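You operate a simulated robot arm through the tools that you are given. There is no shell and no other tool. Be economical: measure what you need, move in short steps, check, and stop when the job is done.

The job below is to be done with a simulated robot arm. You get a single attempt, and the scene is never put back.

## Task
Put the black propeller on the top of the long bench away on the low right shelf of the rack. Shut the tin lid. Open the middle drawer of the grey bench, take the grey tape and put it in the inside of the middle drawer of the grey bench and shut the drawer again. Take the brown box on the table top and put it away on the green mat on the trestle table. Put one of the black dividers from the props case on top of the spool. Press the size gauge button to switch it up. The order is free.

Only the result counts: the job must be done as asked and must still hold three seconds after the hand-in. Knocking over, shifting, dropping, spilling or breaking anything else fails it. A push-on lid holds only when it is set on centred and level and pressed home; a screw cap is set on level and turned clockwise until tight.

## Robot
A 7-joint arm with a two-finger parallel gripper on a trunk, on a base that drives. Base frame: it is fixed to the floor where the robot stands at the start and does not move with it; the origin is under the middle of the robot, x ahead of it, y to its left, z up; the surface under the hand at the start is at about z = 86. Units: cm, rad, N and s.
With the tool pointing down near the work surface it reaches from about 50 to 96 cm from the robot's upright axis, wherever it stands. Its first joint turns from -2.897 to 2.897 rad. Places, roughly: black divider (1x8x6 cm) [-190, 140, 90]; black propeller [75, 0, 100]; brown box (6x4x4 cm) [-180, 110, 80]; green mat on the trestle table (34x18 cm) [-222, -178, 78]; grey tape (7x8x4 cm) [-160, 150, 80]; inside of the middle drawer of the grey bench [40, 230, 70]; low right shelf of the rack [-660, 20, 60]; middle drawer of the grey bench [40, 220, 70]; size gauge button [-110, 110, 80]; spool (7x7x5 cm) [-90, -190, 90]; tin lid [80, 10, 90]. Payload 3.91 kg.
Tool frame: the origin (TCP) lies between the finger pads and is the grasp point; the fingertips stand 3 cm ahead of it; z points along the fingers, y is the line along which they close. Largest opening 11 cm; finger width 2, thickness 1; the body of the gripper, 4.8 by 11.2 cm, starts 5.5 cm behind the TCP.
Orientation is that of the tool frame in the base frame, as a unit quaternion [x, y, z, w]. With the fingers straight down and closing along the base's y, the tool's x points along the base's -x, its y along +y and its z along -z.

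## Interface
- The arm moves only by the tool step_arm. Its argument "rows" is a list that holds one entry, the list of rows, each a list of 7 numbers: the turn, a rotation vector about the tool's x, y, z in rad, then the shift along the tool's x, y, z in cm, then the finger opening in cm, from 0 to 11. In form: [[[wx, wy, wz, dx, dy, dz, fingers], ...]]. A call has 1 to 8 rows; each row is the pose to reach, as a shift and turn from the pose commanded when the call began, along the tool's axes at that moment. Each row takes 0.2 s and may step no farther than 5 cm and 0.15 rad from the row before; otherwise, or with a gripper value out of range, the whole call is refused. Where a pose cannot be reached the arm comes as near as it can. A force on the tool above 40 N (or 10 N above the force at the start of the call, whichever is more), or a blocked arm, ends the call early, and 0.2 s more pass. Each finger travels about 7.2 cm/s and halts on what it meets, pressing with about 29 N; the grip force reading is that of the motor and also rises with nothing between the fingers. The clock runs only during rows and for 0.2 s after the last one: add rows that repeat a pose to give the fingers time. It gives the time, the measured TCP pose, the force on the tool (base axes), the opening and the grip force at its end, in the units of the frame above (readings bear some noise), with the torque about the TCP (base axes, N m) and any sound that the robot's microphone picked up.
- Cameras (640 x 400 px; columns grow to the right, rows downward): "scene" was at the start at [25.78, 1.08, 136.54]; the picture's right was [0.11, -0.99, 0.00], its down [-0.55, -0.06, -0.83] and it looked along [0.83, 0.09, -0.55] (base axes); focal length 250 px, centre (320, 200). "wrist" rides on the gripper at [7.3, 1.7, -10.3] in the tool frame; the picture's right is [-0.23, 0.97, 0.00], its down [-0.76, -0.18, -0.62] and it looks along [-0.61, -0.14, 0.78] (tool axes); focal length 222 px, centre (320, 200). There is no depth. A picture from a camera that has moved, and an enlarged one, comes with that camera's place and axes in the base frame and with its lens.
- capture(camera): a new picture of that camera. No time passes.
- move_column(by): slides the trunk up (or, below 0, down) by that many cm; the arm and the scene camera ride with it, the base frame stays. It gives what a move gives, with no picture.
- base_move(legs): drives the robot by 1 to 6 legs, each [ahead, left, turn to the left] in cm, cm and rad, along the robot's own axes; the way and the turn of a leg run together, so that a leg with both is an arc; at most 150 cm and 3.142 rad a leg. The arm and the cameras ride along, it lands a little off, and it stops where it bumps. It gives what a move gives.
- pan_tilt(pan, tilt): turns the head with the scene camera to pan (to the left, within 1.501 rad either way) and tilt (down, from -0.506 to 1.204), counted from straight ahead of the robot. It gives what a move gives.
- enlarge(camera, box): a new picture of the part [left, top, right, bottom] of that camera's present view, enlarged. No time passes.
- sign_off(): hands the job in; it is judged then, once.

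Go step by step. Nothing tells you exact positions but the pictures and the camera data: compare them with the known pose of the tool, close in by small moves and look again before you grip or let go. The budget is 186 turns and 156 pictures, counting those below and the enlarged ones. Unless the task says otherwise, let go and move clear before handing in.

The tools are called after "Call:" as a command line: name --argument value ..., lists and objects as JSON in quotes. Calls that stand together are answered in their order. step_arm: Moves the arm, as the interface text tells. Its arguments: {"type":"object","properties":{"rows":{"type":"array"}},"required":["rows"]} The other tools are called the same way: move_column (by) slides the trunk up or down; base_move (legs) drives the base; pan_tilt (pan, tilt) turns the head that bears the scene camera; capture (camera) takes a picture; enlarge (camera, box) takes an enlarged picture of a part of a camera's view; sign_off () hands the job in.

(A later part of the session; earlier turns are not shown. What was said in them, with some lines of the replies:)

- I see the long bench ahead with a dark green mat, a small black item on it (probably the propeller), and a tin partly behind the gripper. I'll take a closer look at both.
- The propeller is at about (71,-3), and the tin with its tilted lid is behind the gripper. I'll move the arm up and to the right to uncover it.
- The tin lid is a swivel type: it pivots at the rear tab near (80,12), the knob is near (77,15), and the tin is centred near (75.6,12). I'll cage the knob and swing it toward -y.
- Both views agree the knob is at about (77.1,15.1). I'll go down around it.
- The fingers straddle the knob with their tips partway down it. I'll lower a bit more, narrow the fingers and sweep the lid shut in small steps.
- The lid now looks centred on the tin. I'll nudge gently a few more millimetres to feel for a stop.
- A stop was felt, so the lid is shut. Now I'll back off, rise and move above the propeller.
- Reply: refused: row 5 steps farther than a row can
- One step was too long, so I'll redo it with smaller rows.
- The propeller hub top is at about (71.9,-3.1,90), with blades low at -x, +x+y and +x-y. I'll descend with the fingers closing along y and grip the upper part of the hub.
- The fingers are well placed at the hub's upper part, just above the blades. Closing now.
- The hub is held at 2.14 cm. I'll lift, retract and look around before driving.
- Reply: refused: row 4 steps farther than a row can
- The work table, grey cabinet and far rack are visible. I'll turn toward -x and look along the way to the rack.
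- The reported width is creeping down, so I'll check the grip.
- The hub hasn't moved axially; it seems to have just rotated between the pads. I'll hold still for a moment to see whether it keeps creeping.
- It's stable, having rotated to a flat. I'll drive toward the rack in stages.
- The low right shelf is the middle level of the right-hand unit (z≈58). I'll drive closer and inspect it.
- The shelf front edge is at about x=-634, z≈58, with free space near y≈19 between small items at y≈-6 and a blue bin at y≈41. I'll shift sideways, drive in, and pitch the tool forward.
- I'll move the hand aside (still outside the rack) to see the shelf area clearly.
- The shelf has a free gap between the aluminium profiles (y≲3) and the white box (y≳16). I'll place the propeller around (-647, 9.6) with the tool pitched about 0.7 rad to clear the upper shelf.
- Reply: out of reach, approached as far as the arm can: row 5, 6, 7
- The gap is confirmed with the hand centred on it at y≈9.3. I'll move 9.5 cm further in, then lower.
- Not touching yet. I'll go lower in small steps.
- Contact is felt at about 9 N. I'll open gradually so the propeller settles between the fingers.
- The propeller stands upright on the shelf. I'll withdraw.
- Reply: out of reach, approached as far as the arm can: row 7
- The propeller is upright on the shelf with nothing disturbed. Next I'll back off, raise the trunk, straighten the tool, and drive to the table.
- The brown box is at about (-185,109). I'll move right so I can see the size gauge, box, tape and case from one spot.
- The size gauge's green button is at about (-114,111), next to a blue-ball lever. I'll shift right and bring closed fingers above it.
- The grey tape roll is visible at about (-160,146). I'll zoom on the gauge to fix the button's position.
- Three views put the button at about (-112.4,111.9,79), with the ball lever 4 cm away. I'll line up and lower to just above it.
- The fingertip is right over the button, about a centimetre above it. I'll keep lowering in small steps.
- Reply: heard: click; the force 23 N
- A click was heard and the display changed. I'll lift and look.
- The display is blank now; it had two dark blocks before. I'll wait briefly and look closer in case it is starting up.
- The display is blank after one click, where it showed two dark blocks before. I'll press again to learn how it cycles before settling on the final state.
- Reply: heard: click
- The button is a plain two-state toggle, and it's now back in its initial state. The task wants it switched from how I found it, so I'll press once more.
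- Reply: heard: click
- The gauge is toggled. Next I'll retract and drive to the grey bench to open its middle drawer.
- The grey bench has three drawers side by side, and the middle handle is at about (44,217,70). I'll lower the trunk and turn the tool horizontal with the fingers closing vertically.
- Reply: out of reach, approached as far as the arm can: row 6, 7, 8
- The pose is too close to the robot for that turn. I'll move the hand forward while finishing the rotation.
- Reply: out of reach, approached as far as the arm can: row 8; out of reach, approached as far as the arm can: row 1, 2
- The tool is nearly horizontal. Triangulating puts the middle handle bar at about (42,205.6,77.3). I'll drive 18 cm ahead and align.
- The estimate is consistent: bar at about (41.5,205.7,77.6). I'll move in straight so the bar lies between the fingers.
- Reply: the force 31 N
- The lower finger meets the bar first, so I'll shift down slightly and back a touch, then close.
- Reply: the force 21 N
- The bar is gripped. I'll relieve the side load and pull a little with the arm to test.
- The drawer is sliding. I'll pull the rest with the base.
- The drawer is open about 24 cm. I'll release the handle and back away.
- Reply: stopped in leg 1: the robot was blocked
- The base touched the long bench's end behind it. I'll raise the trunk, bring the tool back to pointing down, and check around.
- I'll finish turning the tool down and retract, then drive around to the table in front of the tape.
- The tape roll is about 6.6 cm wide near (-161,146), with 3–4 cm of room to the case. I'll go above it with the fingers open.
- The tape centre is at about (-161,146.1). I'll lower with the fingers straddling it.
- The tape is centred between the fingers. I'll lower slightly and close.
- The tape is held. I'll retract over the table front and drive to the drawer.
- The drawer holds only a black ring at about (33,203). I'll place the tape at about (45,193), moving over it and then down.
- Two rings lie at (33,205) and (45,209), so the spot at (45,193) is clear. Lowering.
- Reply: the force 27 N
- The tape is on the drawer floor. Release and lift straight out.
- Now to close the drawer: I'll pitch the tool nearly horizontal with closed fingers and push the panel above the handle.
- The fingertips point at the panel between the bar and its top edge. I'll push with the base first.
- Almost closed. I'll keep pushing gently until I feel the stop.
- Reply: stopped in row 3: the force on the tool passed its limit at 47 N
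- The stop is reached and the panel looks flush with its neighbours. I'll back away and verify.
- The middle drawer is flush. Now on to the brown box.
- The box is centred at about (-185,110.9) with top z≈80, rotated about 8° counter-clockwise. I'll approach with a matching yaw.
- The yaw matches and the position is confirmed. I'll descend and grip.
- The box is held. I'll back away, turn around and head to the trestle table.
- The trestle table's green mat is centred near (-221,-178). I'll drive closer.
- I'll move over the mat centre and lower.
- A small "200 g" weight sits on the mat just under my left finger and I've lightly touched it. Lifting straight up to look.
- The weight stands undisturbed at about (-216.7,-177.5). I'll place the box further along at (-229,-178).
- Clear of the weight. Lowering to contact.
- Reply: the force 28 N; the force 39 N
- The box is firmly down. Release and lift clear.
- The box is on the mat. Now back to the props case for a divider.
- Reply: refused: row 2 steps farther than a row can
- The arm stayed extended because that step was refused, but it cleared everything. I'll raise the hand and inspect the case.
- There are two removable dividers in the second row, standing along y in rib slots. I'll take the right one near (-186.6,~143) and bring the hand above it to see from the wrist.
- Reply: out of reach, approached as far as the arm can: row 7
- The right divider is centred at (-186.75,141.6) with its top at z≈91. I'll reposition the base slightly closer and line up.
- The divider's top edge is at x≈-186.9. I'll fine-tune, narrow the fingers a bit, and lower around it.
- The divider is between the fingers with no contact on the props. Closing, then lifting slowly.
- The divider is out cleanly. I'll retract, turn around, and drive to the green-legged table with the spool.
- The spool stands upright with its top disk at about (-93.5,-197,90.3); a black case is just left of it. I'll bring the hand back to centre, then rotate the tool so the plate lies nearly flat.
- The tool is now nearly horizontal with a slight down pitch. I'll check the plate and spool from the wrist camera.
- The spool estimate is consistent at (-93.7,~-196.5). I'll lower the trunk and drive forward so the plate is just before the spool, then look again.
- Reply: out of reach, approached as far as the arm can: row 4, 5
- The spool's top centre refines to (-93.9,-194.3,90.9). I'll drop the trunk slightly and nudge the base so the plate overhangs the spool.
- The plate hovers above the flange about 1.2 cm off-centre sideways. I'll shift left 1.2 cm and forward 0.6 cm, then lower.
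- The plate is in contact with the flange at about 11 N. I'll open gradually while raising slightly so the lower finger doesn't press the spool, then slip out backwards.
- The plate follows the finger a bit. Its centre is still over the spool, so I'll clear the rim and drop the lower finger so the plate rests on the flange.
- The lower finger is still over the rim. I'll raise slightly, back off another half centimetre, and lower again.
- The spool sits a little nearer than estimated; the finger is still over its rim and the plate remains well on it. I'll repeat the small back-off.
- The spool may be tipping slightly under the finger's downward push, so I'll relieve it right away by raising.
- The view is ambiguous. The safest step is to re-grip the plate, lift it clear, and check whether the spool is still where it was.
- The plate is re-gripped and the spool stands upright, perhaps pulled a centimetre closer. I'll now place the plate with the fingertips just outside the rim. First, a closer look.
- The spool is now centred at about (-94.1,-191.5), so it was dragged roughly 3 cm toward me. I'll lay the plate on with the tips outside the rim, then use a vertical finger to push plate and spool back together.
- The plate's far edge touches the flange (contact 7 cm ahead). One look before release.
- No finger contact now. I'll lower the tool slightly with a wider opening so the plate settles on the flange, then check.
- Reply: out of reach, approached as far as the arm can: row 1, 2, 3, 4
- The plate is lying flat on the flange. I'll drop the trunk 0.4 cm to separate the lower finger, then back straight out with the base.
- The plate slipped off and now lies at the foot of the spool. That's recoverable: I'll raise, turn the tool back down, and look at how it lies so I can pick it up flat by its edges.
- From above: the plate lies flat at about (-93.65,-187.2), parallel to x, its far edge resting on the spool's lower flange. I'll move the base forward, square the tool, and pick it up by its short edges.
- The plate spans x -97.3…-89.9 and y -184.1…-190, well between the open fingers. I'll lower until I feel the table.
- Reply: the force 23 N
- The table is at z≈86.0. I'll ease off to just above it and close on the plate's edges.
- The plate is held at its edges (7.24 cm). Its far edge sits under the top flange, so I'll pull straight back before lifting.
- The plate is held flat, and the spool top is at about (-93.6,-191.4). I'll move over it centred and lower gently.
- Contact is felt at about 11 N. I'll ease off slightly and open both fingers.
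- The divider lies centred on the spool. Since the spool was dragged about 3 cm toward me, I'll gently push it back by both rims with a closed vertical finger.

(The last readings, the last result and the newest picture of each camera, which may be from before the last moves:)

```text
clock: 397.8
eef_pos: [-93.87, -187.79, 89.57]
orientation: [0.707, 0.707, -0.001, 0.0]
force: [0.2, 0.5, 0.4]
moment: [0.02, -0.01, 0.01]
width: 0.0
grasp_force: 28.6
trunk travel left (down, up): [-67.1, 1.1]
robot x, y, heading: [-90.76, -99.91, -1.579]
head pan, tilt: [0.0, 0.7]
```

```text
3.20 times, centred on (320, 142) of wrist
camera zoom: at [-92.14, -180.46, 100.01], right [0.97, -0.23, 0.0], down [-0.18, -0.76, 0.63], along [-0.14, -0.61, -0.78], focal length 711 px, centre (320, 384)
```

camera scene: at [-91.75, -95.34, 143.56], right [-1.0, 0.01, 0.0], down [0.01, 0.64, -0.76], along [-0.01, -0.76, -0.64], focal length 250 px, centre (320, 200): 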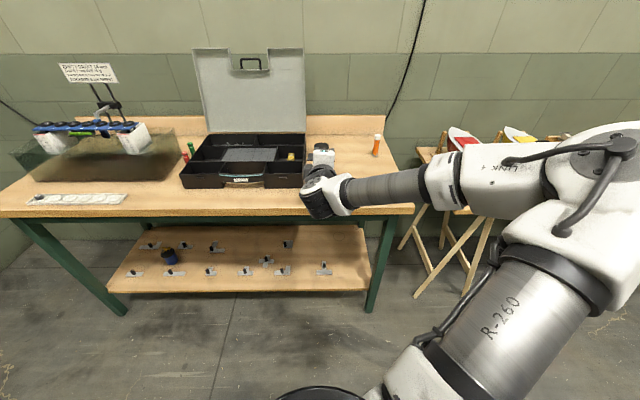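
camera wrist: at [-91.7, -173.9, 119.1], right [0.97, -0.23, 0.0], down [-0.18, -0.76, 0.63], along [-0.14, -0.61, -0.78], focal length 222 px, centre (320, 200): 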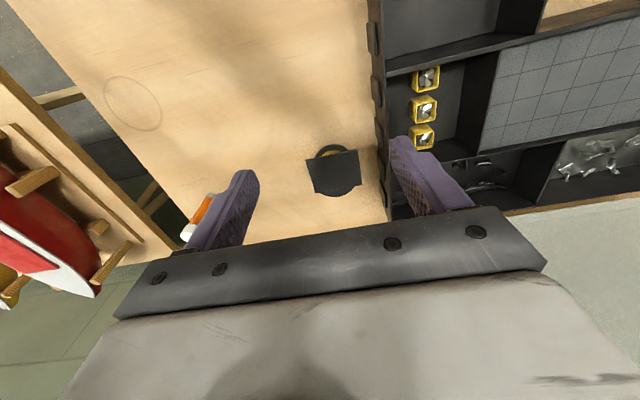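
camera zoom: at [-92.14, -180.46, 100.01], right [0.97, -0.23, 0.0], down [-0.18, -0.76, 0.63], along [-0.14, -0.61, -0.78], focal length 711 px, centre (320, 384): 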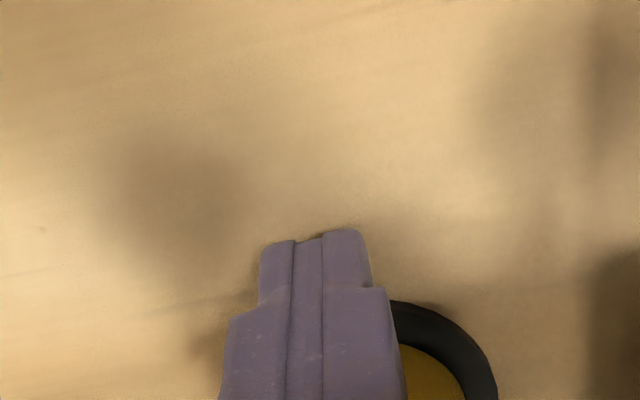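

The finger is centred on the spool and pushing it smoothly (centre now about -192.3). I'll push 2.2 cm more, then back off.

Call:
step_arm --rows '[[[0, 0, 0, -0.35, 0, 0, 0], [0, 0, 0, -0.7, 0, 0, 0], [0, 0, 0, -1.05, 0, 0, 0], [0, 0, 0, -1.4, 0, 0, 0], [0, 0, 0, -1.75, 0, 0, 0], [0, 0, 0, -2.0, 0, 0, 0], [0, 0, 0, -2.2, 0, 0, 0]]]'

Call:
step_arm --rows '[[[0, 0, 0, 0.5, 0, 0, 0], [0, 0, 0, 2, 0, 0, 0], [0, 0, 0, 6, 0, -1, 0], [0, 0, 0, 9, 0, -4, 0], [0, 0, 0, 12, 0, -8, 0], [0, 0, 0, 15, 0, -12, 2], [0, 0, 0, 18, 0, -15, 4]]]'

Call:
capture --camera "wrist"

```text
clock: 399.4
eef_pos: [-93.81, -189.87, 89.57]
orientation: [0.707, 0.707, -0.002, 0.001]
force: [0.9, -0.2, -1.0]
moment: [-0.01, 0.0, -0.02]
width: 0.0
grasp_force: 29.4
trunk travel left (down, up): [-67.1, 1.1]
robot x, y, heading: [-90.44, -99.95, -1.581]
head pan, tilt: [0.0, 0.7]
```

```text
clock: 401.0
eef_pos: [-93.78, -171.95, 104.76]
orientation: [0.706, 0.708, -0.003, 0.002]
force: [0.7, 0.2, -0.1]
moment: [0.01, -0.02, 0.04]
width: 4.0
grasp_force: 0.0
trunk travel left (down, up): [-67.1, 1.1]
robot x, y, heading: [-90.3, -99.49, -1.581]
head pan, tilt: [0.0, 0.7]
```

```text
0 pictures are left
camera wrist: at [-92.08, -164.59, 115.03], right [0.97, -0.23, 0.0], down [-0.18, -0.76, 0.63], along [-0.14, -0.61, -0.78], focal length 222 px, centre (320, 200)
```

wrist: 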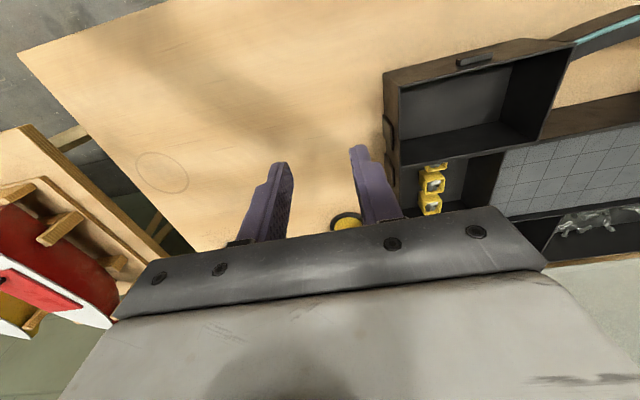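

The spool is upright near its original place, nothing has dropped onto the table around it, and the hand is clear. I'm out of pictures, so I'm handing in.

Call:
sign_off

```text
The job is handed in.
```

I handed the job in with every step carried out, but two results are uncertain and the divider step went wrong before it worked.

- **Propeller:** it stands upright on the low right shelf of the rack.
- **Tin lid:** it is swung shut to its stop.
- **Grey tape:** it is in the middle drawer of the grey bench, and the drawer is pushed shut to its stop.
- **Brown box:** it is on the green mat. On my first try I lightly touched a 200 g weight there; it didn't appear to move.
- **Divider:**
  - I dragged the spool about 3 cm, and the plate then fell off beside it.
  - I picked the plate up again and laid it flat and centred on the spool, then pushed the spool back close to where it stood.
  - After that last push I could see the spool upright, but the gripper hid the plate.
- **Size gauge (unsure):** I pressed the button three times. It is a two-state toggle, and I left it in the opposite state from how I found it, which blanks the display. I could not tell which state "up" means.

The base also bumped into something behind it, probably the end of the long bench, while I was opening the drawer. I saw no damage, but I couldn't get a clear view of it.
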